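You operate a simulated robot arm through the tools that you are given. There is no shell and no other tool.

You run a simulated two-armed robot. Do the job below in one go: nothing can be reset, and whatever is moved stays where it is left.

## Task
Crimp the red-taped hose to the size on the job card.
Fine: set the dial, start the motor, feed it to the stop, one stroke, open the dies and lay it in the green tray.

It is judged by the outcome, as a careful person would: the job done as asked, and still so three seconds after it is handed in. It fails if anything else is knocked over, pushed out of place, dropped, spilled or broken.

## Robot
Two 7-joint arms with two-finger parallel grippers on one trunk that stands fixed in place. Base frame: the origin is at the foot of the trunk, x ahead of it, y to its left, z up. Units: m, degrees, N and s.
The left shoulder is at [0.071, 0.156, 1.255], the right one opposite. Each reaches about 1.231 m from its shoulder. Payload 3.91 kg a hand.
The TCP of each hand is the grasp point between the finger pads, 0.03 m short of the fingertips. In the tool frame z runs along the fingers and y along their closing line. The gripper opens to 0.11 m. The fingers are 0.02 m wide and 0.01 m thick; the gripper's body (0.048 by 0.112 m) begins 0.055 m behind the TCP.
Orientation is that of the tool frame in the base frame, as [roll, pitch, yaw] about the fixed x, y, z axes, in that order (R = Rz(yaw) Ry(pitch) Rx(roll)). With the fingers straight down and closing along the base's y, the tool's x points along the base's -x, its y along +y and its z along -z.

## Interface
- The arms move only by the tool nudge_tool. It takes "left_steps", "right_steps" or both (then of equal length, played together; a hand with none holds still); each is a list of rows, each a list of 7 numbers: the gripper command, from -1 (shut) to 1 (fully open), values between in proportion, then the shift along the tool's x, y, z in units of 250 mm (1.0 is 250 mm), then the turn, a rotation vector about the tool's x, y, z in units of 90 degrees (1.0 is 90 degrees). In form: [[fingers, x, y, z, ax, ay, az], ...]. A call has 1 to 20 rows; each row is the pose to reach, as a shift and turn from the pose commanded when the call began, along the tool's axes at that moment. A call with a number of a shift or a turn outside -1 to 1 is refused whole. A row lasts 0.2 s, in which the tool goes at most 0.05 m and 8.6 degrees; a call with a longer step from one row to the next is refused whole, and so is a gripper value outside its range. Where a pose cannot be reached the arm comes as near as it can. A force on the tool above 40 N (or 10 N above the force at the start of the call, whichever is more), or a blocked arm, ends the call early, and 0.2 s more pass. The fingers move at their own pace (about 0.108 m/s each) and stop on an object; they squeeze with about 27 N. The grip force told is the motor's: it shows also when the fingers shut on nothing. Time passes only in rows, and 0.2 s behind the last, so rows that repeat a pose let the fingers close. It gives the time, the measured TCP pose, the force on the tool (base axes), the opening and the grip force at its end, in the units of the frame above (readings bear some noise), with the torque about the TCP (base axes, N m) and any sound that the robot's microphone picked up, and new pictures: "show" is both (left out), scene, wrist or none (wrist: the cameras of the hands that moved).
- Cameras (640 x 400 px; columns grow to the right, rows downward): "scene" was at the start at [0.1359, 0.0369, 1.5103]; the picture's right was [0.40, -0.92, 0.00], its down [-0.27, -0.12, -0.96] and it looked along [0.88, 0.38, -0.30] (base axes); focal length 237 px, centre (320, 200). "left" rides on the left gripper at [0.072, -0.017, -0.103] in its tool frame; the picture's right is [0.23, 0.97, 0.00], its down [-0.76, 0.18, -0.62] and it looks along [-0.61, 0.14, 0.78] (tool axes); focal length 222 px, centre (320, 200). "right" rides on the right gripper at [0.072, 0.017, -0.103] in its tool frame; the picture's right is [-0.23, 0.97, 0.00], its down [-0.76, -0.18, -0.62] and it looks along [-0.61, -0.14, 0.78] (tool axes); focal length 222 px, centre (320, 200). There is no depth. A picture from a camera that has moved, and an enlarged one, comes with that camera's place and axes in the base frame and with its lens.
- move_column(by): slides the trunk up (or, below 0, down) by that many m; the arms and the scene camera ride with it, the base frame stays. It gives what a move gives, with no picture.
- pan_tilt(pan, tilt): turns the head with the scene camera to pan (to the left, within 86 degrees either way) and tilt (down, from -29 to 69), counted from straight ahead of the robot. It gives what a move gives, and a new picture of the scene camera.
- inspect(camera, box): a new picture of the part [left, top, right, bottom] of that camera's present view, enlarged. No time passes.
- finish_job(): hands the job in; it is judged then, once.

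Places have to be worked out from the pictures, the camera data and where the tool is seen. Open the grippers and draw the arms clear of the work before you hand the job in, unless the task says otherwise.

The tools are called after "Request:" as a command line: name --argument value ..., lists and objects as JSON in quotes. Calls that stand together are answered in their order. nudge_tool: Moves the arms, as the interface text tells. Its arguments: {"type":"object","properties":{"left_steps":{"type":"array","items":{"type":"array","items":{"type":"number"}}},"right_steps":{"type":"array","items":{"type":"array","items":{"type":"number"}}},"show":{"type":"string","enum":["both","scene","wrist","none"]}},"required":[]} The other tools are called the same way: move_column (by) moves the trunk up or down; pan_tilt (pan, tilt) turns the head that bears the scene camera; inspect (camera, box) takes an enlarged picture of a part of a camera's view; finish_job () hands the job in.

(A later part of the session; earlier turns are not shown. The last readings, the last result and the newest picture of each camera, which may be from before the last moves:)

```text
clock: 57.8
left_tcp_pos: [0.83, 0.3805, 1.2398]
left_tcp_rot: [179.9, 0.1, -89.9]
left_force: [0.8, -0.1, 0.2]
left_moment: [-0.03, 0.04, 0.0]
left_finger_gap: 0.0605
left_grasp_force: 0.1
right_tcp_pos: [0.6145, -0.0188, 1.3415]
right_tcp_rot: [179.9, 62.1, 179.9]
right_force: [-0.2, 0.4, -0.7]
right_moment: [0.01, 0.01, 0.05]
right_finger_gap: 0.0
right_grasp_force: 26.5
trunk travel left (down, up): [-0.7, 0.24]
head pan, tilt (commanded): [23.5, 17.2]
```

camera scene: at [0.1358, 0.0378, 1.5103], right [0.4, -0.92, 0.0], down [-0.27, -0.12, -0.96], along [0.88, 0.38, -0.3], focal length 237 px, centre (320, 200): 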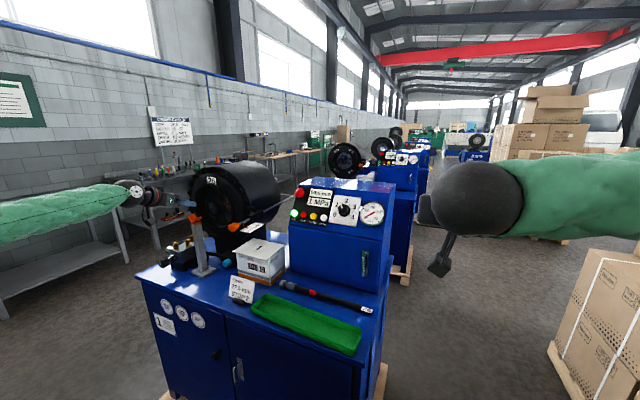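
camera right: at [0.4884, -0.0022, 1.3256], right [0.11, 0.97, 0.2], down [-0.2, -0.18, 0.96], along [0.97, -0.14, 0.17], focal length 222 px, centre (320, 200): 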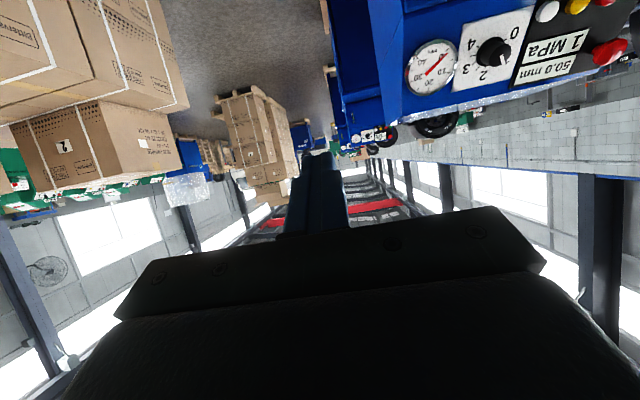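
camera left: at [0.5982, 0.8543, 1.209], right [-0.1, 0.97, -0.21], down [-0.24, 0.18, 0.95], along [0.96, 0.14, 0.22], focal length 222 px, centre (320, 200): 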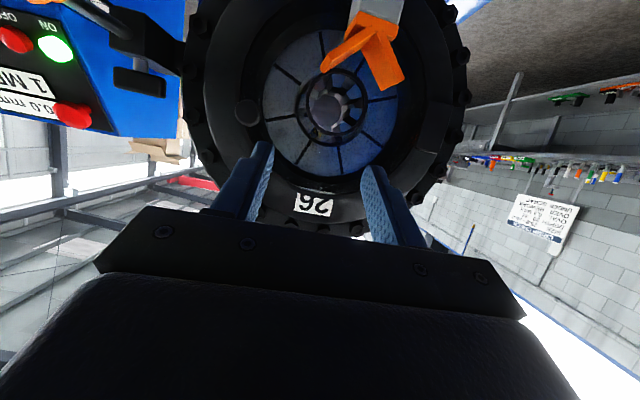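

Now shift right along the hose to y≈0.268 and descend above it.

Request:
nudge_tool --left_steps '[[0.1, 0.15, 0, 0.05, 0, 0, 0], [0.1, 0.3, 0, 0.12, 0, 0, 0], [0.1, 0.45, 0, 0.25, 0, 0, 0], [0.1, 0.45, 0, 0.43, 0, 0, 0], [0.1, 0.45, 0, 0.6, 0, 0, 0], [0.1, 0.45, 0, 0.78, 0, 0, 0], [0.1, 0.45, 0, 0.92, 0, 0, 0], [0.1, 0.45, 0, 0.988, 0, 0, 0], [0.1, 0.45, 0, 0.988, 0, 0, 0]]' --show "both"

Request:
inspect --camera "left" --box '[220, 0, 420, 240]'

Request:
inspect --camera "scene" --box '[250, 240, 410, 340]'

```text
clock: 59.8
left_tcp_pos: [0.8296, 0.2696, 0.9929]
left_tcp_rot: [-179.9, 0.0, -90.1]
left_force: [0.7, 0.4, -0.5]
left_moment: [-0.05, -0.01, -0.01]
left_finger_gap: 0.0605
left_grasp_force: 0.1
right_tcp_pos: [0.6131, -0.0188, 1.342]
right_tcp_rot: [-179.9, 62.2, 180.0]
right_force: [0.6, -0.2, -0.6]
right_moment: [0.01, 0.01, 0.0]
right_finger_gap: 0.0
right_grasp_force: 27.0
trunk travel left (down, up): [-0.7, 0.24]
head pan, tilt (commanded): [23.5, 17.2]
camera scene: at [0.136, 0.0367, 1.5103], right [0.4, -0.92, 0.0], down [-0.27, -0.12, -0.96], along [0.88, 0.38, -0.3], focal length 237 px, centre (320, 200)
camera left: at [0.8469, 0.1976, 1.0966], right [-0.97, -0.23, 0.0], down [-0.18, 0.76, 0.62], along [-0.14, 0.61, -0.78], focal length 222 px, centre (320, 200)
```

scene: 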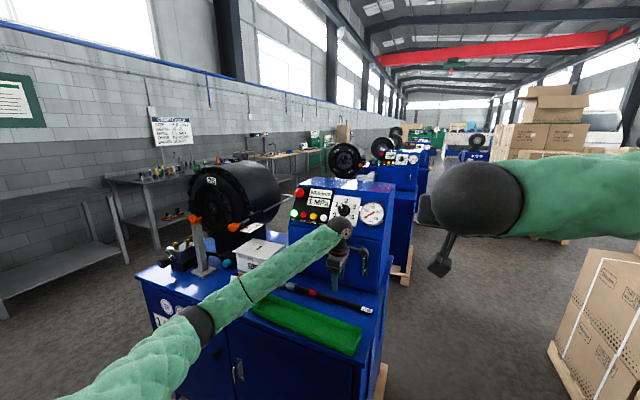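
left: 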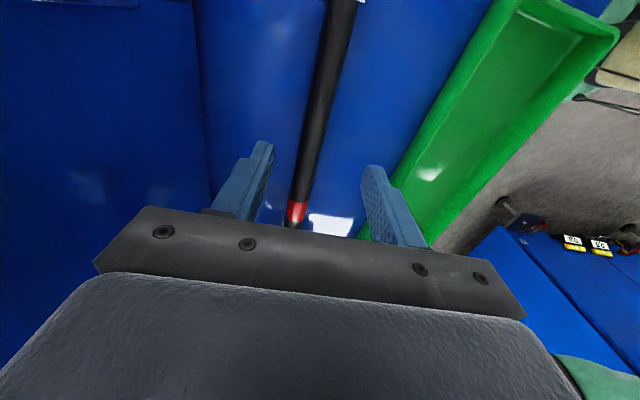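

```text
1.67 times, centred on (320, 120) of left
camera zoom: at [0.8469, 0.1976, 1.0966], right [-0.97, -0.23, 0.0], down [-0.18, 0.76, 0.62], along [-0.14, 0.61, -0.78], focal length 370 px, centre (320, 333)
```

zoom: 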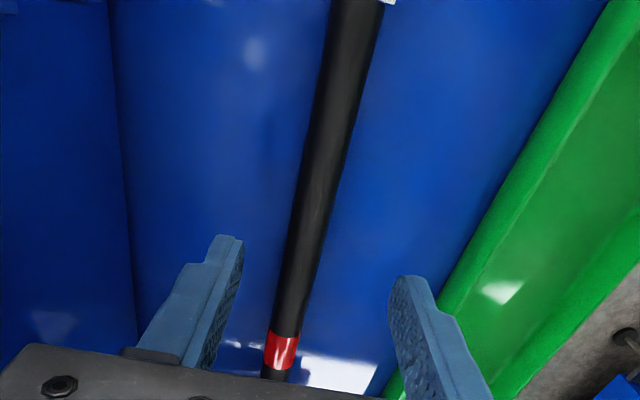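

```text
4.00 times, centred on (330, 290) of scene
camera zoom: at [0.136, 0.0367, 1.5103], right [0.4, -0.92, 0.0], down [-0.27, -0.12, -0.96], along [0.88, 0.38, -0.3], focal length 950 px, centre (280, -160)
```

zoom: 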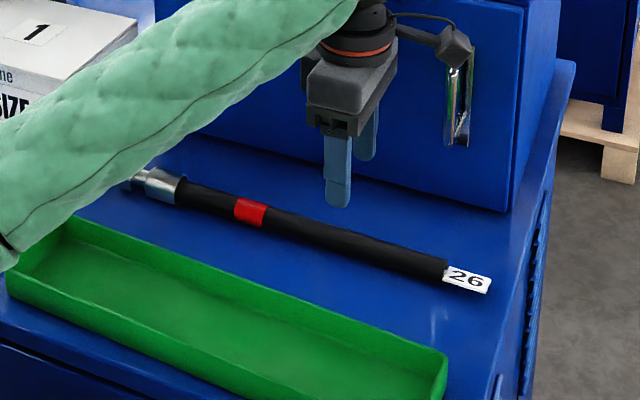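

The hose is centred at about x=0.833. I'll nudge +3 mm in x, lower to grip height and close.

Request:
nudge_tool --left_steps '[[0.1, 0, -0.012, 0.1, 0, 0, 0], [0.1, 0, -0.012, 0.2, 0, 0, 0], [0.1, 0, -0.012, 0.28, 0, 0, 0], [0.1, 0, -0.012, 0.312, 0, 0, 0], [-1, 0, -0.012, 0.312, 0, 0, 0], [-1, 0, -0.012, 0.312, 0, 0, 0], [-1, 0, -0.012, 0.312, 0, 0, 0]]' --show "wrist"

Request:
inspect --camera "scene" --box '[270, 250, 390, 330]'

```text
clock: 61.4
left_tcp_pos: [0.8327, 0.2691, 0.9175]
left_tcp_rot: [-179.9, 0.0, -90.0]
left_force: [3.4, 3.1, 1.4]
left_moment: [0.1, -0.05, -0.53]
left_finger_gap: 0.0214
left_grasp_force: 26.8
right_tcp_pos: [0.6113, -0.0195, 1.3415]
right_tcp_rot: [-179.9, 62.2, 179.9]
right_force: [0.1, 0.1, 0.2]
right_moment: [-0.01, 0.0, -0.06]
right_finger_gap: 0.0
right_grasp_force: 26.3
trunk travel left (down, up): [-0.7, 0.24]
head pan, tilt (commanded): [23.5, 17.2]
camera left: at [0.8497, 0.1969, 1.0198], right [-0.97, -0.23, 0.0], down [-0.18, 0.76, 0.62], along [-0.14, 0.61, -0.78], focal length 222 px, centre (320, 200)
```

left: 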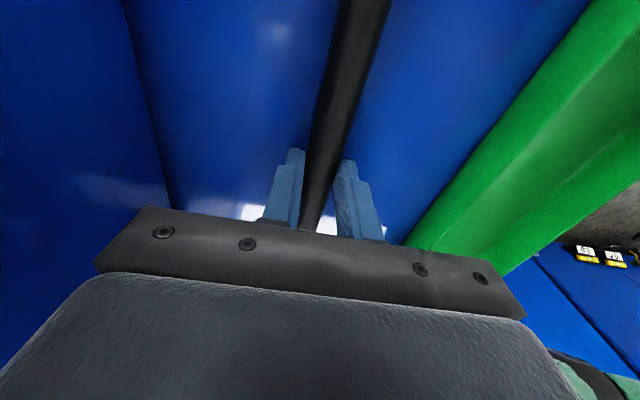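

```text
5.00 times, centred on (330, 290) of scene
camera zoom: at [0.1362, 0.0367, 1.5103], right [0.4, -0.92, 0.0], down [-0.27, -0.12, -0.96], along [0.88, 0.38, -0.3], focal length 1187 px, centre (270, -250)
```

zoom: 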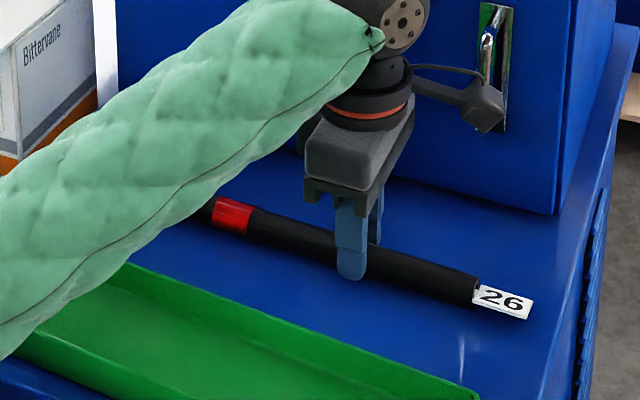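

Gripped (gap 21.4 mm). I'll lift 5 cm slowly to see whether the tip droops with this rearward grip.

Request:
nudge_tool --left_steps '[[-1, 0, 0, -0.03, 0, 0, 0], [-1, 0, 0, -0.06, 0, 0, 0], [-1, 0, 0, -0.1, 0, 0, 0], [-1, 0, 0, -0.15, 0, 0, 0], [-1, 0, 0, -0.2, 0, 0, 0], [-1, 0, 0, -0.2, 0, 0, 0]]' --show "both"

Request:
inspect --camera "scene" --box '[230, 230, 390, 330]'

Request:
inspect --camera "right" --box '[320, 0, 640, 200]'

```text
clock: 62.8
left_tcp_pos: [0.833, 0.2679, 0.9655]
left_tcp_rot: [179.9, 0.0, -90.0]
left_force: [-1.5, -0.2, -3.5]
left_moment: [-0.62, 0.07, 0.24]
left_finger_gap: 0.0211
left_grasp_force: 26.5
right_tcp_pos: [0.613, -0.0186, 1.3407]
right_tcp_rot: [-180.0, 62.2, 179.9]
right_force: [0.4, 0.3, -1.0]
right_moment: [0.01, 0.0, 0.02]
right_finger_gap: 0.0
right_grasp_force: 27.0
trunk travel left (down, up): [-0.7, 0.24]
head pan, tilt (commanded): [23.5, 17.2]
camera scene: at [0.1366, 0.0367, 1.5102], right [0.4, -0.92, 0.0], down [-0.27, -0.12, -0.96], along [0.88, 0.38, -0.3], focal length 237 px, centre (320, 200)
camera left: at [0.8502, 0.1968, 1.0691], right [-0.97, -0.23, 0.0], down [-0.18, 0.76, 0.62], along [-0.14, 0.61, -0.78], focal length 222 px, centre (320, 200)
```

scene: 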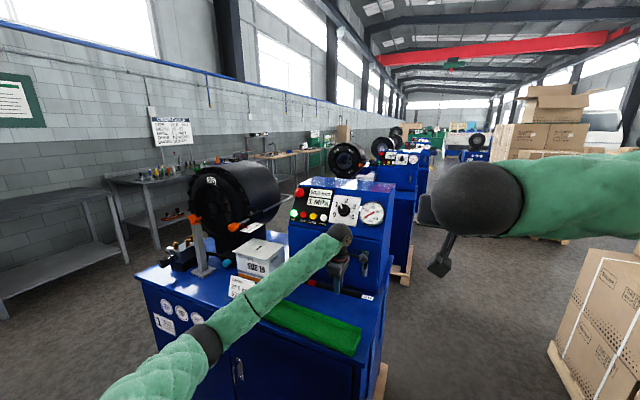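
left: 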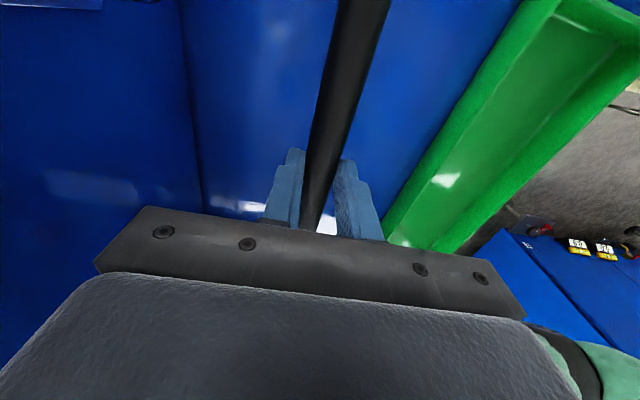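

```text
4.00 times, centred on (310, 280) of scene
camera zoom: at [0.1366, 0.0367, 1.5102], right [0.4, -0.92, 0.0], down [-0.27, -0.12, -0.96], along [0.88, 0.38, -0.3], focal length 950 px, centre (360, -120)
```

zoom: 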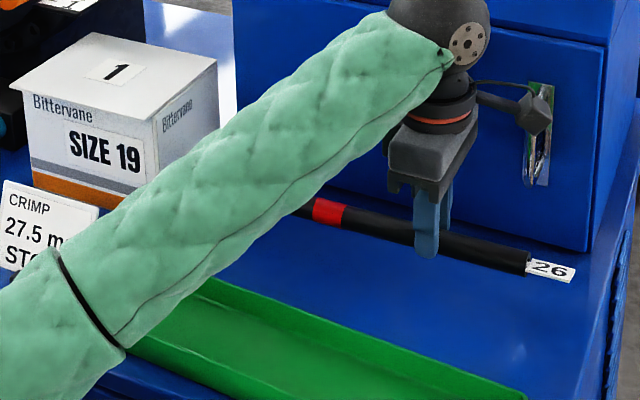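

```text
2.00 times, centred on (480, 100) of right
camera zoom: at [0.4885, -0.0022, 1.3257], right [0.11, 0.97, 0.2], down [-0.2, -0.18, 0.96], along [0.97, -0.14, 0.17], focal length 444 px, centre (0, 400)
```

zoom: 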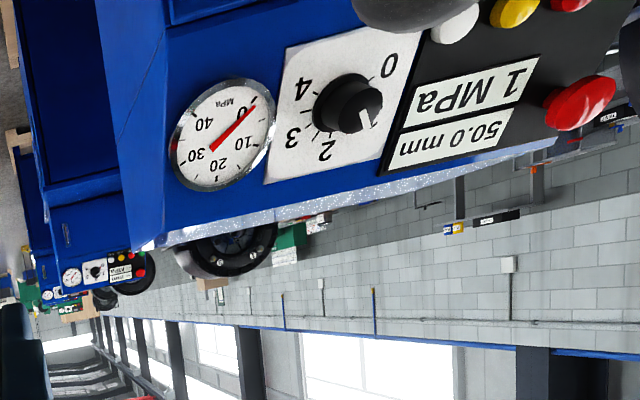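

The full weight is carried (3.5 N, 0.6 N·m) and the hose stays level, so the grip holds. I'll lift straight up, then move back and left gently.

Request:
nudge_tool --left_steps '[[-1, 0, 0, -0.12, 0, 0, 0], [-1, 0, 0, -0.26, 0, 0, 0], [-1, 0, 0, -0.4, 0, 0, 0], [-1, 0, 0, -0.54, 0, 0, 0], [-1, -0.03, 0.03, -0.68, 0, 0, 0], [-1, -0.1, 0.1, -0.8, 0, 0, 0], [-1, -0.2, 0.2, -0.88, 0, 0, 0], [-1, -0.3, 0.3, -0.94, 0, 0, 0], [-1, -0.41, 0.41, -0.98, 0, 0, 0], [-1, -0.52, 0.52, -1.0, 0, 0, 0], [-1, -0.63, 0.62, -1.0, 0, 0, 0], [-1, -0.73, 0.71, -1.0, 0, 0, 0], [-1, -0.8, 0.77, -1.0, 0, 0, 0], [-1, -0.8, 0.77, -1.0, 0, 0, 0]]' --show "both"

Request:
inspect --camera "scene" --box '[150, 140, 350, 265]'

```text
clock: 65.8
left_tcp_pos: [0.641, 0.47, 1.2163]
left_tcp_rot: [180.0, 0.0, -90.0]
left_force: [-1.1, -0.3, -3.8]
left_moment: [-0.52, 0.06, 0.19]
left_finger_gap: 0.0211
left_grasp_force: 26.8
right_tcp_pos: [0.6143, -0.0193, 1.3414]
right_tcp_rot: [179.9, 62.2, 180.0]
right_force: [0.1, 0.4, -0.2]
right_moment: [0.0, 0.0, 0.02]
right_finger_gap: 0.0
right_grasp_force: 27.3
trunk travel left (down, up): [-0.7, 0.24]
head pan, tilt (commanded): [23.5, 17.2]
camera scene: at [0.1369, 0.0366, 1.5102], right [0.4, -0.92, 0.0], down [-0.27, -0.12, -0.96], along [0.88, 0.38, -0.3], focal length 237 px, centre (320, 200)
camera left: at [0.6585, 0.3974, 1.3187], right [-0.97, -0.23, 0.0], down [-0.18, 0.76, 0.62], along [-0.14, 0.61, -0.78], focal length 222 px, centre (320, 200)
```

scene: 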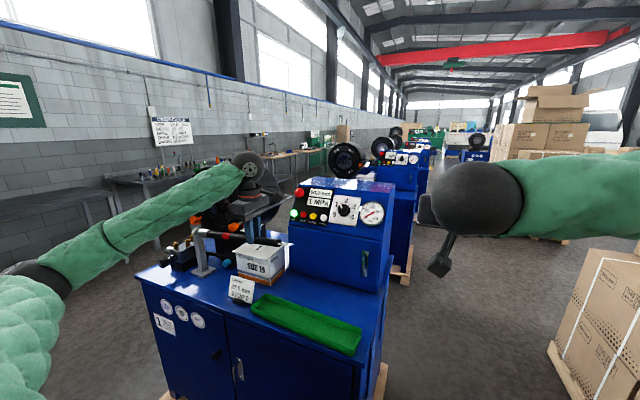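
left: 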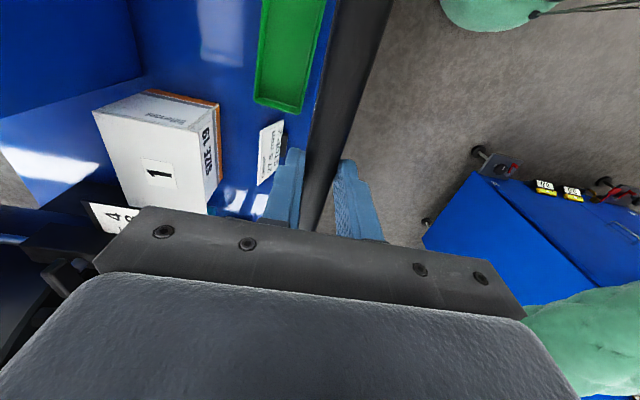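

```text
3.20 times, centred on (250, 202) of scene
camera zoom: at [0.1369, 0.0366, 1.5102], right [0.4, -0.92, 0.0], down [-0.27, -0.12, -0.96], along [0.88, 0.38, -0.3], focal length 760 px, centre (544, 192)
```

zoom: 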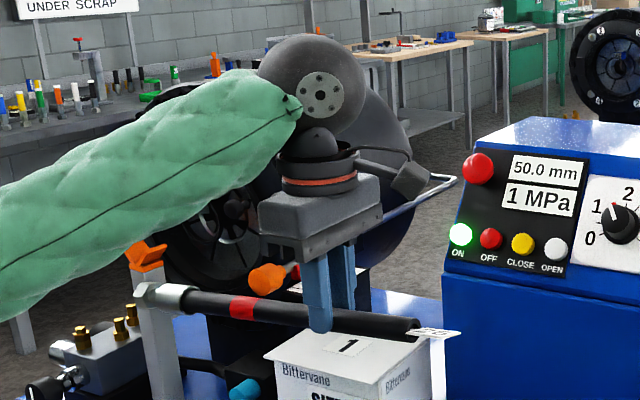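

The tip droops about 5–6° in the grip, which I can correct later by tilting the hand. I'll raise slightly and yaw the hose 90° towards the die.

Request:
nudge_tool --left_steps '[[-1, -0.0433, 0.0067, -0.03, 0, 0, 0.0833], [-1, -0.0867, 0.0133, -0.06, 0, 0, 0.1667], [-1, -0.13, 0.02, -0.09, 0, 0, 0.25], [-1, -0.1733, 0.0267, -0.12, 0, 0, 0.3333], [-1, -0.2167, 0.0333, -0.15, 0, 0, 0.4167], [-1, -0.26, 0.04, -0.18, 0, 0, 0.5], [-1, -0.3033, 0.0467, -0.21, 0, 0, 0.5833], [-1, -0.3467, 0.0533, -0.24, 0, 0, 0.6667], [-1, -0.39, 0.06, -0.27, 0, 0, 0.75], [-1, -0.4333, 0.0667, -0.3, 0, 0, 0.8333], [-1, -0.4767, 0.0733, -0.33, 0, 0, 0.9167], [-1, -0.52, 0.08, -0.36, 0, 0, 1.0]]' --show "both"

Request:
inspect --camera "scene" --box '[100, 140, 300, 265]'

```text
clock: 68.4
left_tcp_pos: [0.6193, 0.5984, 1.3068]
left_tcp_rot: [-179.9, 0.1, 179.9]
left_force: [-0.5, -1.2, -2.1]
left_moment: [-0.06, 0.49, -0.18]
left_finger_gap: 0.021
left_grasp_force: 26.9
right_tcp_pos: [0.6132, -0.0191, 1.3415]
right_tcp_rot: [180.0, 62.3, 180.0]
right_force: [-0.2, 1.2, 0.7]
right_moment: [0.0, 0.02, 0.02]
right_finger_gap: 0.0
right_grasp_force: 26.8
trunk travel left (down, up): [-0.7, 0.24]
head pan, tilt (commanded): [23.5, 17.2]
camera scene: at [0.1358, 0.0371, 1.5103], right [0.4, -0.92, 0.0], down [-0.27, -0.12, -0.96], along [0.88, 0.38, -0.3], focal length 237 px, centre (320, 200)
camera left: at [0.5475, 0.5827, 1.409], right [-0.23, 0.97, 0.0], down [0.76, 0.18, 0.62], along [0.61, 0.14, -0.78], focal length 222 px, centre (320, 200)
```

scene: 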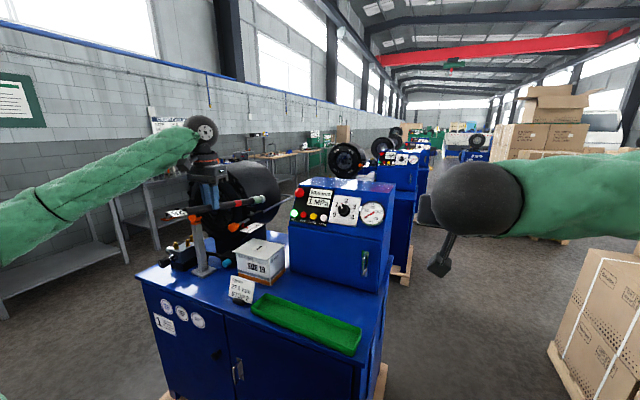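
left: 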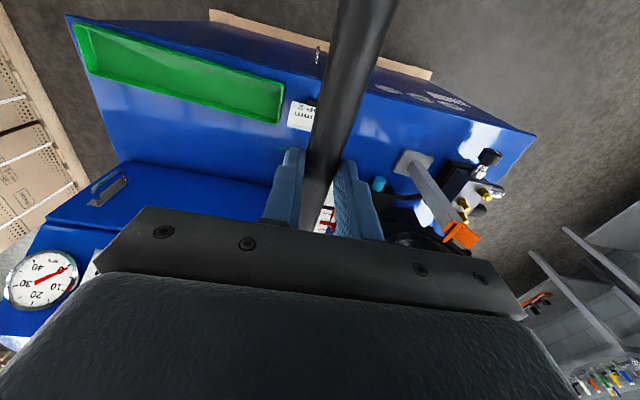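

```text
3.20 times, centred on (200, 202) of scene
camera zoom: at [0.1358, 0.0371, 1.5103], right [0.4, -0.92, 0.0], down [-0.27, -0.12, -0.96], along [0.88, 0.38, -0.3], focal length 760 px, centre (704, 192)
```

zoom: 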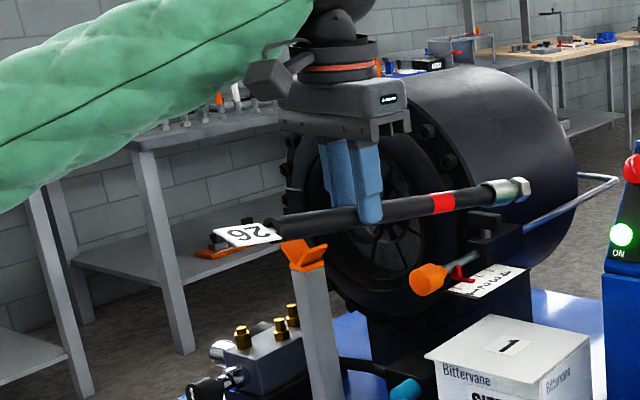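

The hose now points at the die but droops about 10° nose-down, creeping slowly. I'll pitch the hand up 13° while moving left, keeping the tip in front of the head.

Request:
nudge_tool --left_steps '[[-1, 0.024, 0.16, 0.008, 0, -0.029, 0], [-1, 0.048, 0.32, 0.016, 0, -0.058, 0], [-1, 0.072, 0.48, 0.024, 0, -0.087, 0], [-1, 0.096, 0.64, 0.032, 0, -0.116, 0], [-1, 0.12, 0.8, 0.04, 0, -0.145, 0]]' --show "scene"

Request:
inspect --camera "scene" --box '[100, 140, 300, 265]'

```text
clock: 69.6
left_tcp_pos: [0.5905, 0.7997, 1.2972]
left_tcp_rot: [-179.9, 13.1, 179.9]
left_force: [0.3, 0.3, -3.7]
left_moment: [0.07, 0.64, 0.26]
left_finger_gap: 0.021
left_grasp_force: 27.4
right_tcp_pos: [0.6121, -0.0192, 1.3433]
right_tcp_rot: [-179.9, 62.2, -180.0]
right_force: [-0.2, 0.0, 0.5]
right_moment: [0.0, 0.01, 0.02]
right_finger_gap: 0.0
right_grasp_force: 26.8
trunk travel left (down, up): [-0.7, 0.24]
head pan, tilt (commanded): [23.5, 17.2]
camera scene: at [0.1353, 0.0375, 1.5103], right [0.4, -0.92, 0.0], down [-0.27, -0.12, -0.96], along [0.88, 0.38, -0.3], focal length 237 px, centre (320, 200)
```

scene: 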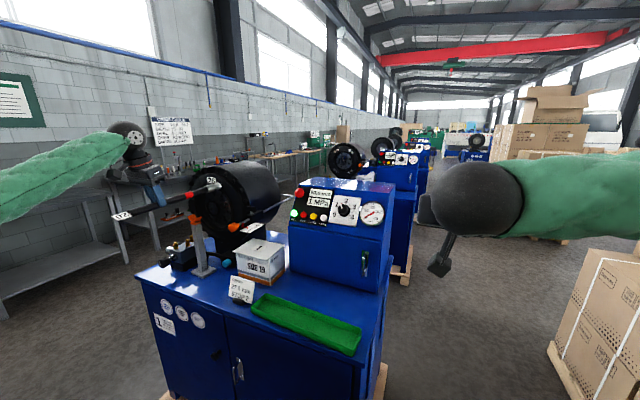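

```text
3.20 times, centred on (200, 202) of scene
camera zoom: at [0.1353, 0.0375, 1.5103], right [0.4, -0.92, 0.0], down [-0.27, -0.12, -0.96], along [0.88, 0.38, -0.3], focal length 760 px, centre (704, 192)
```

zoom: 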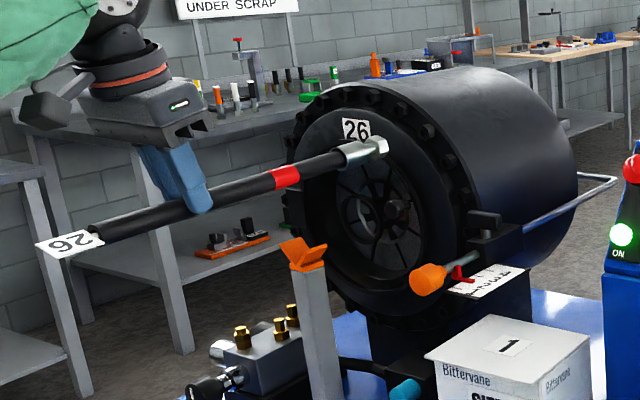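

The hose is level now, tip at x≈0.854. I'll roll the hand 45° about the hose axis with a bit more nose-up, and bring the hose onto y=0.8915 just above feed height.

Request:
nudge_tool --left_steps '[[-1, 0.0152, 0.0503, 0.0522, -0.0817, -0.0056, 0.0167], [-1, 0.0303, 0.1007, 0.1043, -0.1633, -0.0111, 0.0334], [-1, 0.0455, 0.151, 0.1565, -0.245, -0.0167, 0.0502], [-1, 0.0607, 0.2013, 0.2087, -0.3267, -0.0222, 0.0669], [-1, 0.0758, 0.2517, 0.2608, -0.4083, -0.0278, 0.0836], [-1, 0.091, 0.302, 0.313, -0.49, -0.0333, 0.1003]]' --show "both"

Request:
inspect --camera "scene" --box '[120, 160, 280, 260]'

```text
clock: 71.0
left_tcp_pos: [0.5854, 0.8753, 1.2154]
left_tcp_rot: [133.6, 12.3, 170.5]
left_force: [0.5, -1.1, -3.1]
left_moment: [-0.1, 0.57, 0.02]
left_finger_gap: 0.0212
left_grasp_force: 26.5
right_tcp_pos: [0.6134, -0.0187, 1.3416]
right_tcp_rot: [180.0, 62.2, -179.9]
right_force: [-0.5, 0.7, -0.1]
right_moment: [0.05, 0.01, -0.01]
right_finger_gap: 0.0
right_grasp_force: 27.4
trunk travel left (down, up): [-0.7, 0.24]
head pan, tilt (commanded): [23.5, 17.2]
camera scene: at [0.1362, 0.0374, 1.5102], right [0.4, -0.92, 0.0], down [-0.27, -0.12, -0.96], along [0.88, 0.38, -0.3], focal length 237 px, centre (320, 200)
camera left: at [0.4893, 0.8038, 1.2566], right [-0.26, 0.72, 0.64], down [0.56, -0.43, 0.71], along [0.79, 0.54, -0.3], focal length 222 px, centre (320, 200)
```

scene: 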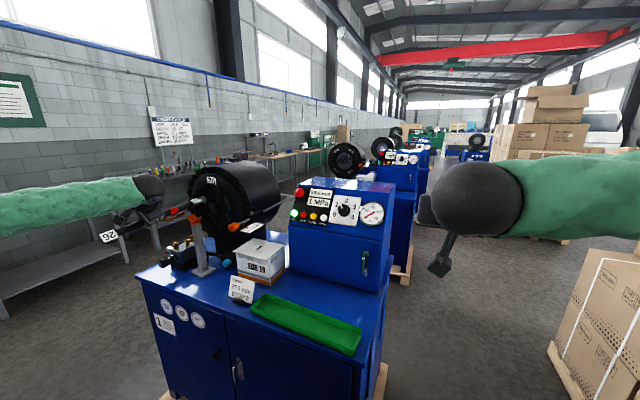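
left: 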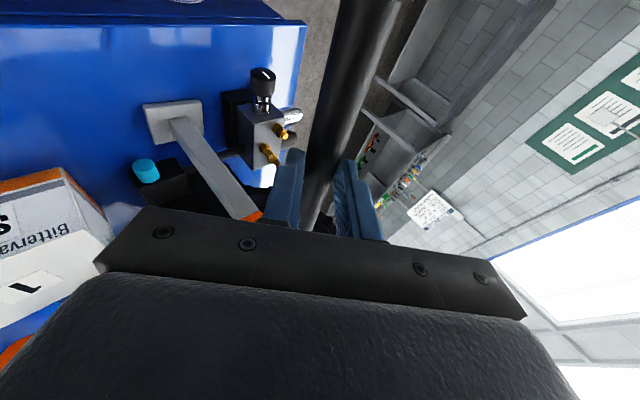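

```text
4.00 times, centred on (200, 210) of scene
camera zoom: at [0.1362, 0.0374, 1.5102], right [0.4, -0.92, 0.0], down [-0.27, -0.12, -0.96], along [0.88, 0.38, -0.3], focal length 950 px, centre (800, 160)
```

zoom: 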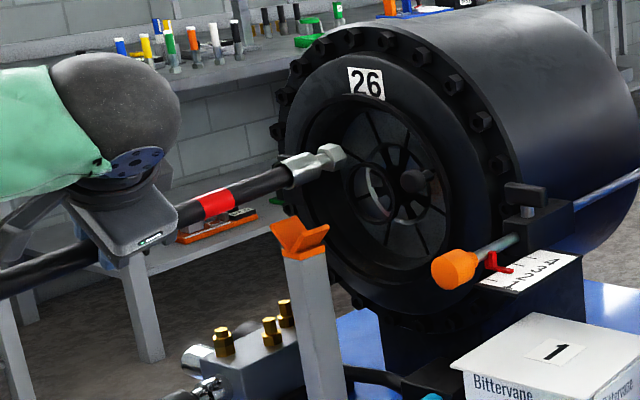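

The hose lies close to the axis, slightly nose-up, and by my arithmetic about 1.3° of yaw off. I'll lower it to feed height with a −2.5° yaw trim, then check.

Request:
nudge_tool --left_steps '[[-1, 0.0214, -0.0688, 0.0683, 0.003, -0.0098, 0.0094], [-1, 0.0429, -0.1376, 0.1365, 0.0059, -0.0197, 0.0187]]' --show "wrist"

Request:
inspect --camera "scene" --box '[120, 160, 280, 260]'

Request:
inspect --camera "scene" --box '[180, 180, 240, 225]'

```text
clock: 71.6
left_tcp_pos: [0.587, 0.8756, 1.1648]
left_tcp_rot: [133.8, 12.2, 168.0]
left_force: [-0.1, 1.2, -4.1]
left_moment: [-0.06, 0.56, 0.02]
left_finger_gap: 0.0212
left_grasp_force: 27.2
right_tcp_pos: [0.6137, -0.0195, 1.3408]
right_tcp_rot: [179.9, 62.1, -180.0]
right_force: [-0.7, 0.5, -0.2]
right_moment: [-0.06, -0.02, -0.01]
right_finger_gap: 0.0
right_grasp_force: 27.0
trunk travel left (down, up): [-0.7, 0.24]
head pan, tilt (commanded): [23.5, 17.2]
camera left: at [0.4862, 0.8092, 1.2065], right [-0.22, 0.74, 0.64], down [0.54, -0.45, 0.71], along [0.81, 0.51, -0.3], focal length 222 px, centre (320, 200)
```

left: 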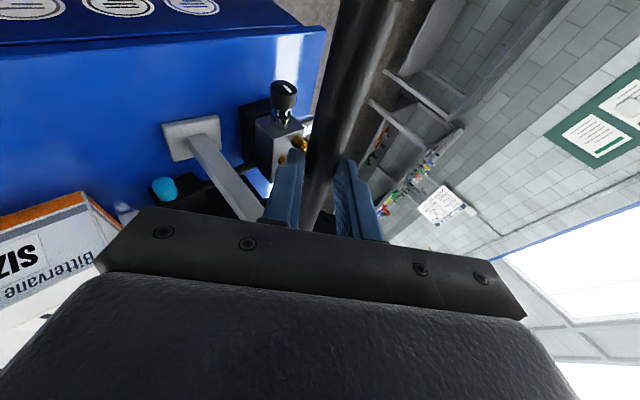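

```text
4.00 times, centred on (200, 210) of scene
camera zoom: at [0.1363, 0.0375, 1.5102], right [0.4, -0.92, 0.0], down [-0.27, -0.12, -0.96], along [0.88, 0.38, -0.3], focal length 950 px, centre (800, 160)
```

zoom: 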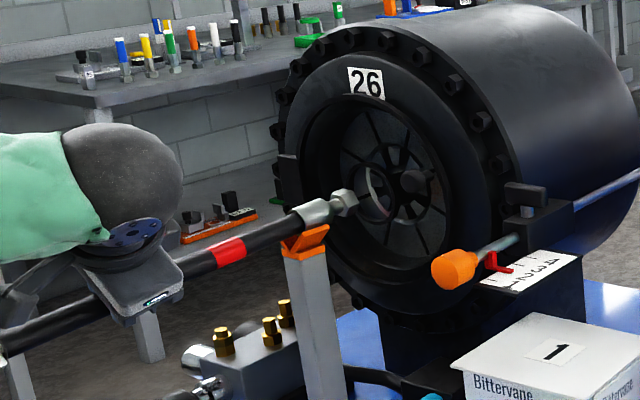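

```text
8.89 times, centred on (210, 202) of scene
camera zoom: at [0.1363, 0.0375, 1.5102], right [0.4, -0.92, 0.0], down [-0.27, -0.12, -0.96], along [0.88, 0.38, -0.3], focal length 2111 px, centre (1298, 178)
```

zoom: 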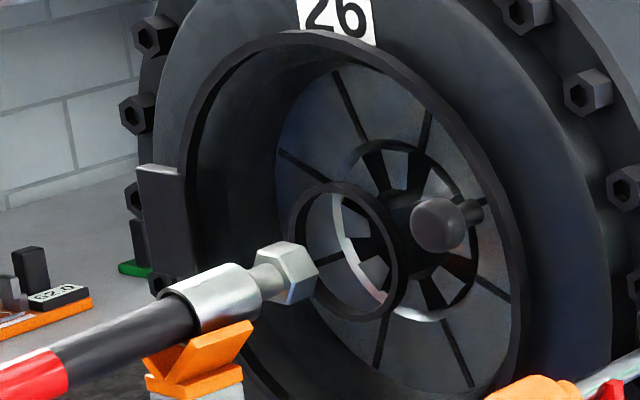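

The nut is just short of the ring and the hose line points at the ring centre, clear of the V plates. I'll feed 9 cm straight in along +x.

Request:
nudge_tool --left_steps '[[-1, -0.0688, -0.0004, 0.0211, 0, 0, 0], [-1, -0.1377, -0.0007, 0.0422, 0, 0, 0], [-1, -0.2065, -0.0011, 0.0633, 0, 0, 0], [-1, -0.2753, -0.0014, 0.0844, 0, 0, 0], [-1, -0.3442, -0.0018, 0.1055, 0, 0, 0]]' --show "wrist"

Request:
inspect --camera "scene" --box '[120, 160, 280, 260]'

Request:
inspect --camera "scene" --box '[180, 180, 240, 225]'

```text
clock: 72.8
left_tcp_pos: [0.676, 0.8782, 1.165]
left_tcp_rot: [133.7, 12.3, 168.1]
left_force: [-0.4, 0.2, -3.9]
left_moment: [-0.05, 0.56, 0.06]
left_finger_gap: 0.0211
left_grasp_force: 27.0
right_tcp_pos: [0.6148, -0.0184, 1.3412]
right_tcp_rot: [-180.0, 62.1, -179.9]
right_force: [-0.3, -0.4, 0.2]
right_moment: [-0.02, -0.02, 0.02]
right_finger_gap: 0.0
right_grasp_force: 27.4
trunk travel left (down, up): [-0.7, 0.24]
head pan, tilt (commanded): [23.5, 17.2]
camera left: at [0.5767, 0.81, 1.2069], right [-0.22, 0.74, 0.64], down [0.54, -0.45, 0.71], along [0.81, 0.51, -0.3], focal length 222 px, centre (320, 200)
```

left: 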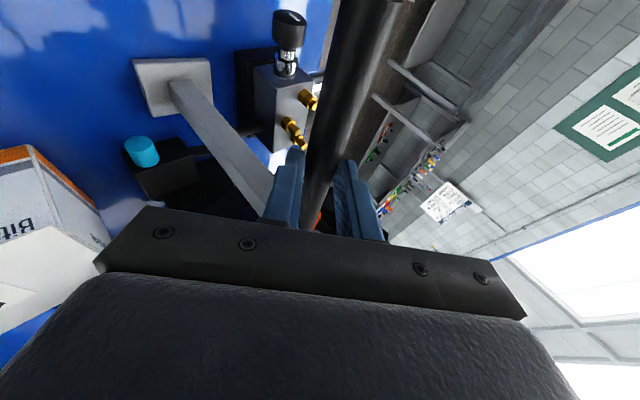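

```text
4.00 times, centred on (200, 210) of scene
camera zoom: at [0.1373, 0.0377, 1.5101], right [0.4, -0.92, 0.0], down [-0.27, -0.12, -0.95], along [0.88, 0.38, -0.3], focal length 950 px, centre (800, 160)
```

zoom: 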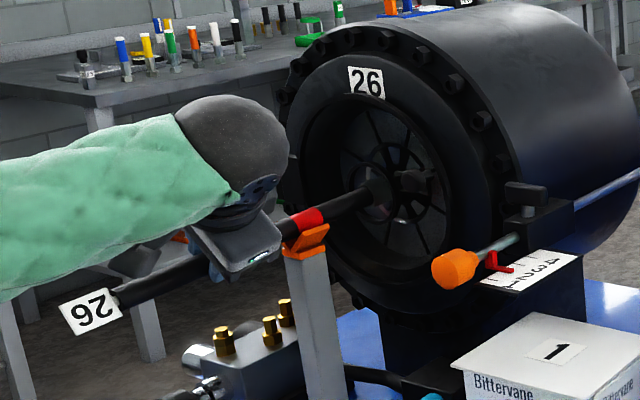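

```text
8.89 times, centred on (210, 202) of scene
camera zoom: at [0.1373, 0.0377, 1.5101], right [0.4, -0.92, 0.0], down [-0.27, -0.12, -0.95], along [0.88, 0.38, -0.3], focal length 2111 px, centre (1298, 178)
```

zoom: 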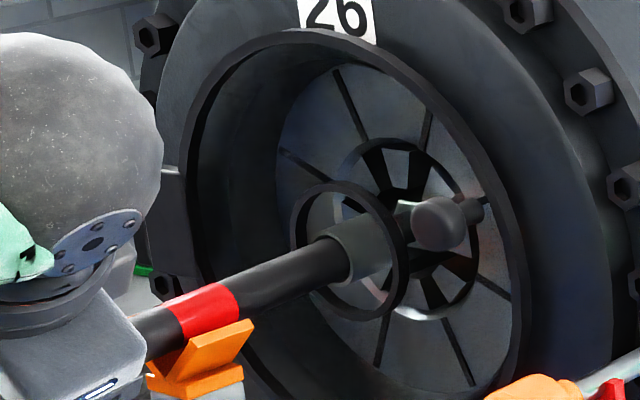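

The ferrule is entering the ring centrally with no contact forces. I'll feed 3 cm more slowly.

Request:
nudge_tool --left_steps '[[-1, -0.0382, -0.0002, 0.0117, 0, 0, 0], [-1, -0.0765, -0.0004, 0.0234, 0, 0, 0], [-1, -0.1147, -0.0006, 0.0352, 0, 0, 0]]' --show "none"

Request:
inspect --camera "scene" --box '[180, 180, 240, 225]'

```text
clock: 73.6
left_tcp_pos: [0.7057, 0.8763, 1.1642]
left_tcp_rot: [133.8, 12.3, 168.1]
left_force: [0.1, 0.9, -4.0]
left_moment: [-0.03, 0.58, -0.01]
left_finger_gap: 0.0211
left_grasp_force: 26.8
right_tcp_pos: [0.6131, -0.0186, 1.3409]
right_tcp_rot: [-179.9, 62.2, 179.9]
right_force: [-0.2, 0.6, 0.1]
right_moment: [0.04, 0.0, 0.01]
right_finger_gap: 0.0
right_grasp_force: 27.9
trunk travel left (down, up): [-0.7, 0.24]
head pan, tilt (commanded): [23.5, 17.2]
```

```text
8.89 times, centred on (210, 202) of scene
camera zoom: at [0.1366, 0.0371, 1.5102], right [0.4, -0.92, 0.0], down [-0.27, -0.12, -0.96], along [0.88, 0.38, -0.3], focal length 2111 px, centre (1298, 178)
```

zoom: 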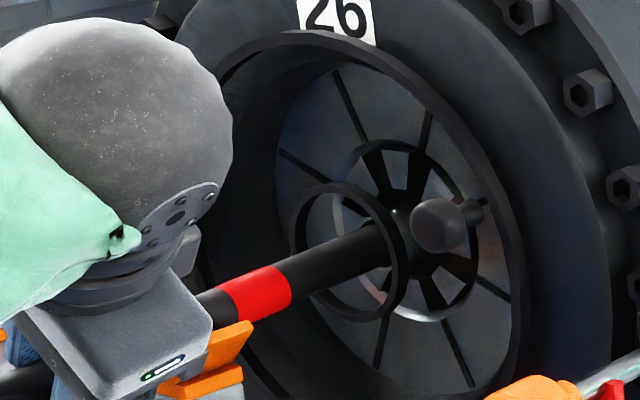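

No contact yet; the tip should be at about x=0.975. Continuing in 4 mm steps to find the stop.

Request:
nudge_tool --left_steps '[[-1, -0.0153, -0.0001, 0.0047, 0, 0, 0], [-1, -0.0306, -0.0002, 0.0094, 0, 0, 0], [-1, -0.0459, -0.0002, 0.0141, 0, 0, 0]]' --show "none"

```text
clock: 74.4
left_tcp_pos: [0.7169, 0.8756, 1.1652]
left_tcp_rot: [133.8, 12.3, 168.1]
left_force: [0.1, -0.5, -4.0]
left_moment: [-0.03, 0.56, 0.03]
left_finger_gap: 0.0212
left_grasp_force: 26.8
right_tcp_pos: [0.6131, -0.0197, 1.3404]
right_tcp_rot: [180.0, 62.2, 179.9]
right_force: [0.2, 0.3, -0.2]
right_moment: [0.01, -0.03, -0.03]
right_finger_gap: 0.0001
right_grasp_force: 26.7
trunk travel left (down, up): [-0.7, 0.24]
head pan, tilt (commanded): [23.5, 17.2]
```

Still free. Another 8 mm in 4 mm steps.

Request:
nudge_tool --left_steps '[[-1, -0.0153, -0.0001, 0.0047, 0, 0, 0], [-1, -0.0306, -0.0002, 0.0094, 0, 0, 0]]' --show "none"

Request:
inspect --camera "scene" --box '[180, 180, 240, 225]'

```text
clock: 75.0
left_tcp_pos: [0.7253, 0.8748, 1.1657]
left_tcp_rot: [133.7, 12.3, 168.1]
left_force: [-0.5, 0.0, -4.2]
left_moment: [-0.05, 0.57, -0.02]
left_finger_gap: 0.0208
left_grasp_force: 26.9
right_tcp_pos: [0.6134, -0.018, 1.3417]
right_tcp_rot: [-179.9, 62.2, -180.0]
right_force: [-0.3, -0.3, 0.0]
right_moment: [0.01, 0.0, 0.01]
right_finger_gap: 0.0
right_grasp_force: 27.2
trunk travel left (down, up): [-0.7, 0.24]
head pan, tilt (commanded): [23.5, 17.2]
```

```text
8.89 times, centred on (210, 202) of scene
camera zoom: at [0.1364, 0.0373, 1.5102], right [0.4, -0.92, 0.0], down [-0.27, -0.12, -0.96], along [0.88, 0.38, -0.3], focal length 2111 px, centre (1298, 178)
```

zoom: 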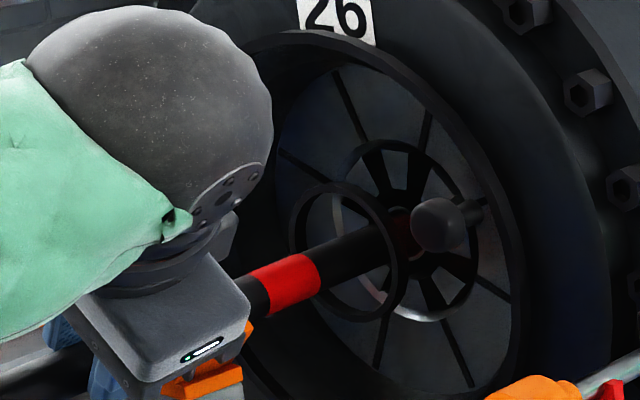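

Request:
nudge_tool --left_steps '[[-1, -0.0115, -0.0001, 0.0035, 0, 0, 0], [-1, -0.023, -0.0001, 0.007, 0, 0, 0]]' --show "wrist"

Request:
inspect --camera "left" --box '[200, 100, 440, 250]'

```text
clock: 75.6
left_tcp_pos: [0.732, 0.8757, 1.1654]
left_tcp_rot: [133.8, 12.4, 167.9]
left_force: [0.4, -0.1, -3.4]
left_moment: [-0.02, 0.55, 0.01]
left_finger_gap: 0.0211
left_grasp_force: 27.4
right_tcp_pos: [0.6125, -0.0181, 1.3401]
right_tcp_rot: [180.0, 62.1, 180.0]
right_force: [-0.2, 0.5, 0.3]
right_moment: [0.0, 0.0, 0.01]
right_finger_gap: 0.0001
right_grasp_force: 27.3
trunk travel left (down, up): [-0.7, 0.24]
head pan, tilt (commanded): [23.5, 17.2]
camera left: at [0.6319, 0.8092, 1.2073], right [-0.22, 0.74, 0.64], down [0.54, -0.45, 0.71], along [0.81, 0.51, -0.3], focal length 222 px, centre (320, 200)
```

left: 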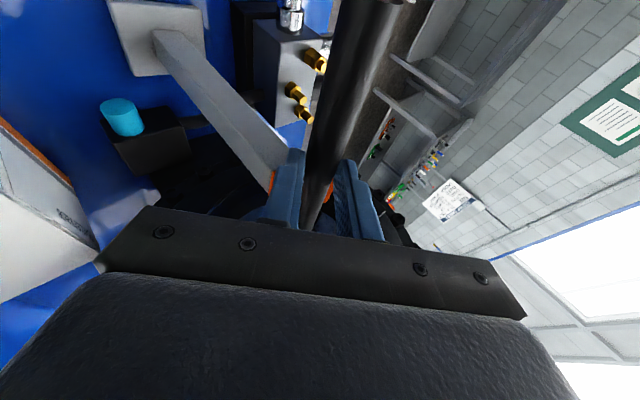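

```text
2.67 times, centred on (320, 175) of left
camera zoom: at [0.6319, 0.8092, 1.2073], right [-0.22, 0.74, 0.64], down [0.54, -0.45, 0.71], along [0.81, 0.51, -0.3], focal length 592 px, centre (320, 267)
```

zoom: 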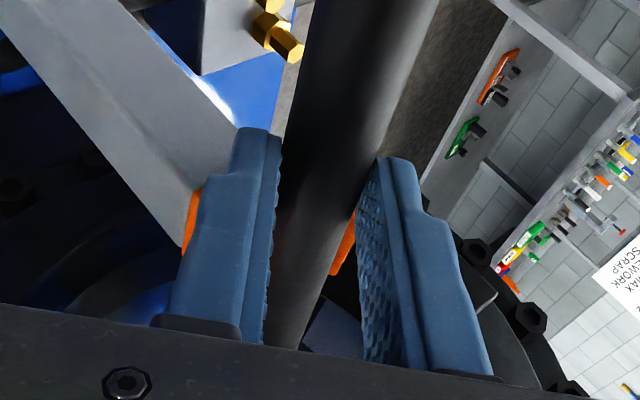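

No contact yet, and the fingers are still about 15 mm short of the V. Two more 3 mm steps.

Request:
nudge_tool --left_steps '[[-1, -0.0115, -0.0001, 0.0035, 0, 0, 0], [-1, -0.023, -0.0001, 0.007, 0, 0, 0]]' --show "wrist"

Request:
inspect --camera "left" --box '[200, 100, 440, 250]'

Request:
inspect --camera "scene" --box '[160, 170, 250, 240]'

```text
clock: 76.2
left_tcp_pos: [0.7369, 0.8768, 1.1653]
left_tcp_rot: [133.7, 12.3, 168.1]
left_force: [-7.6, -1.9, -3.1]
left_moment: [-0.13, 0.66, -0.45]
left_finger_gap: 0.0212
left_grasp_force: 27.0
right_tcp_pos: [0.6126, -0.0194, 1.3416]
right_tcp_rot: [-180.0, 62.1, 179.9]
right_force: [0.2, 0.0, 0.6]
right_moment: [0.02, -0.03, -0.02]
right_finger_gap: 0.0
right_grasp_force: 26.5
trunk travel left (down, up): [-0.7, 0.24]
head pan, tilt (commanded): [23.5, 17.2]
camera left: at [0.6371, 0.8093, 1.2076], right [-0.22, 0.74, 0.64], down [0.54, -0.45, 0.71], along [0.81, 0.51, -0.3], focal length 222 px, centre (320, 200)
```

left: 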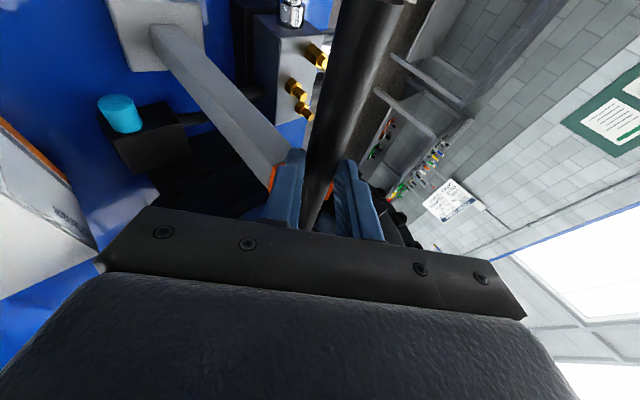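

```text
2.67 times, centred on (320, 175) of left
camera zoom: at [0.6371, 0.8093, 1.2076], right [-0.22, 0.74, 0.64], down [0.54, -0.45, 0.71], along [0.81, 0.51, -0.3], focal length 592 px, centre (320, 267)
```

zoom: 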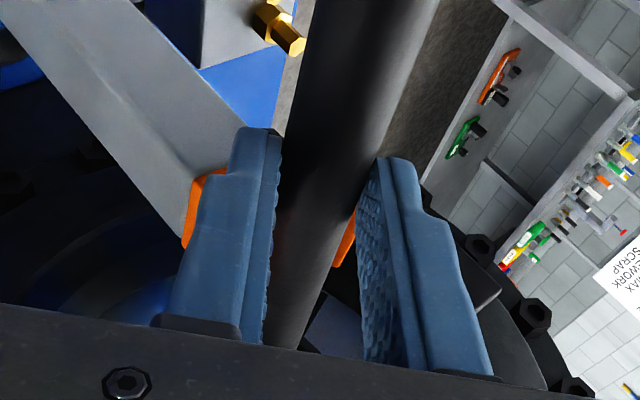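

```text
5.71 times, centred on (205, 205) of scene
camera zoom: at [0.1352, 0.0371, 1.5103], right [0.4, -0.92, 0.0], down [-0.27, -0.12, -0.96], along [0.88, 0.38, -0.3], focal length 1357 px, centre (977, 171)
```

zoom: 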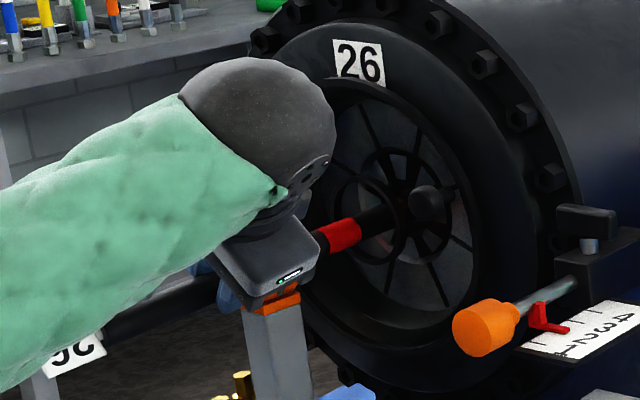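

Contact: −7.6 N along x at the tip, right where the stop disc should be. I'll keep the left hand holding the hose there. Before moving on I'll check the stop pointer hasn't shifted.

Request:
inspect --camera "scene" --box '[236, 217, 268, 237]'

Request:
nudge_tool --right_steps '[[-1, -0.0257, 0.16, 0.077, -0.0327, 0, -0.0173], [-1, -0.0513, 0.32, 0.154, -0.0655, 0, -0.0347], [-1, -0.077, 0.48, 0.231, -0.0982, 0, -0.052], [-1, -0.1027, 0.64, 0.308, -0.1309, 0, -0.0693], [-1, -0.1283, 0.8, 0.385, -0.1637, 0, -0.0867], [-1, -0.154, 0.96, 0.462, -0.1964, 0, -0.104]]' --show "both"

```text
16.00 times, centred on (252, 227) of scene
camera zoom: at [0.1352, 0.0371, 1.5103], right [0.4, -0.92, 0.0], down [-0.27, -0.12, -0.96], along [0.88, 0.38, -0.3], focal length 3799 px, centre (1408, -232)
```

zoom: 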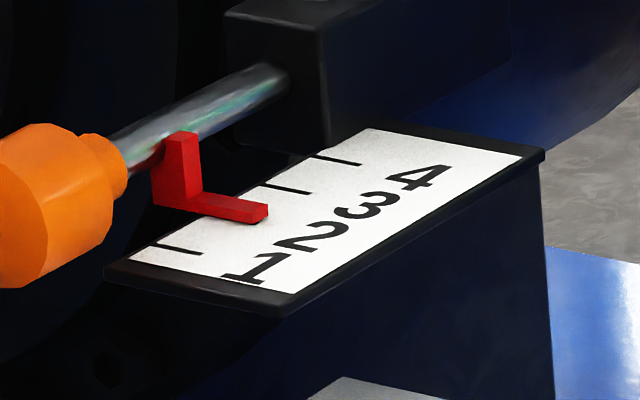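

```text
clock: 77.6
left_tcp_pos: [0.7369, 0.8765, 1.1642]
left_tcp_rot: [133.8, 12.3, 168.1]
left_force: [0.4, 0.3, -4.9]
left_moment: [-0.1, 0.69, -0.11]
left_finger_gap: 0.0213
left_grasp_force: 27.2
right_tcp_pos: [0.7336, 0.2215, 1.3222]
right_tcp_rot: [-179.7, 62.2, -159.8]
right_force: [-0.3, 0.3, -0.2]
right_moment: [-0.01, 0.02, -0.02]
right_finger_gap: 0.0001
right_grasp_force: 26.7
trunk travel left (down, up): [-0.7, 0.24]
head pan, tilt (commanded): [23.5, 17.2]
camera scene: at [0.1356, 0.0383, 1.5102], right [0.4, -0.92, 0.0], down [-0.27, -0.12, -0.96], along [0.88, 0.38, -0.3], focal length 237 px, centre (320, 200)
camera right: at [0.6106, 0.1952, 1.3067], right [-0.23, 0.95, 0.2], down [-0.12, -0.23, 0.96], along [0.96, 0.2, 0.17], focal length 222 px, centre (320, 200)
```

scene: 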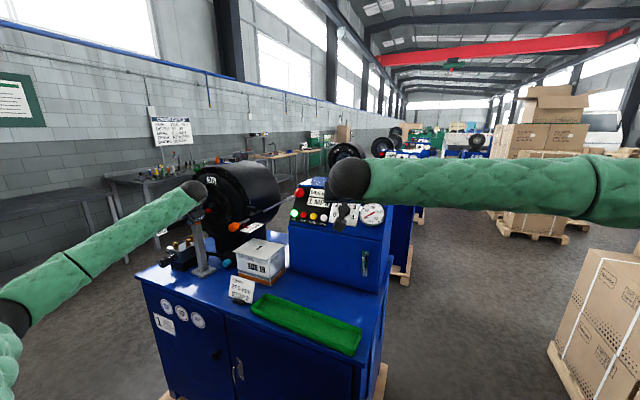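
right: 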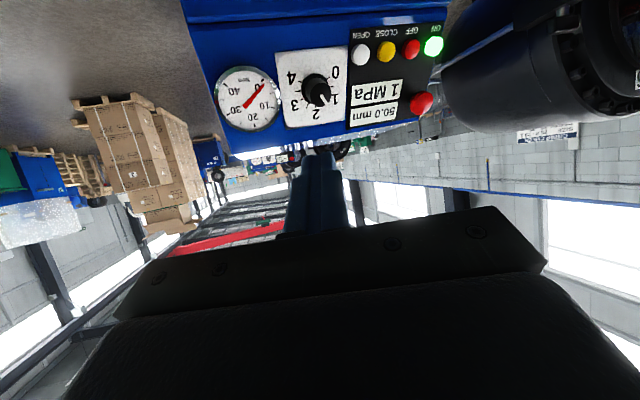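

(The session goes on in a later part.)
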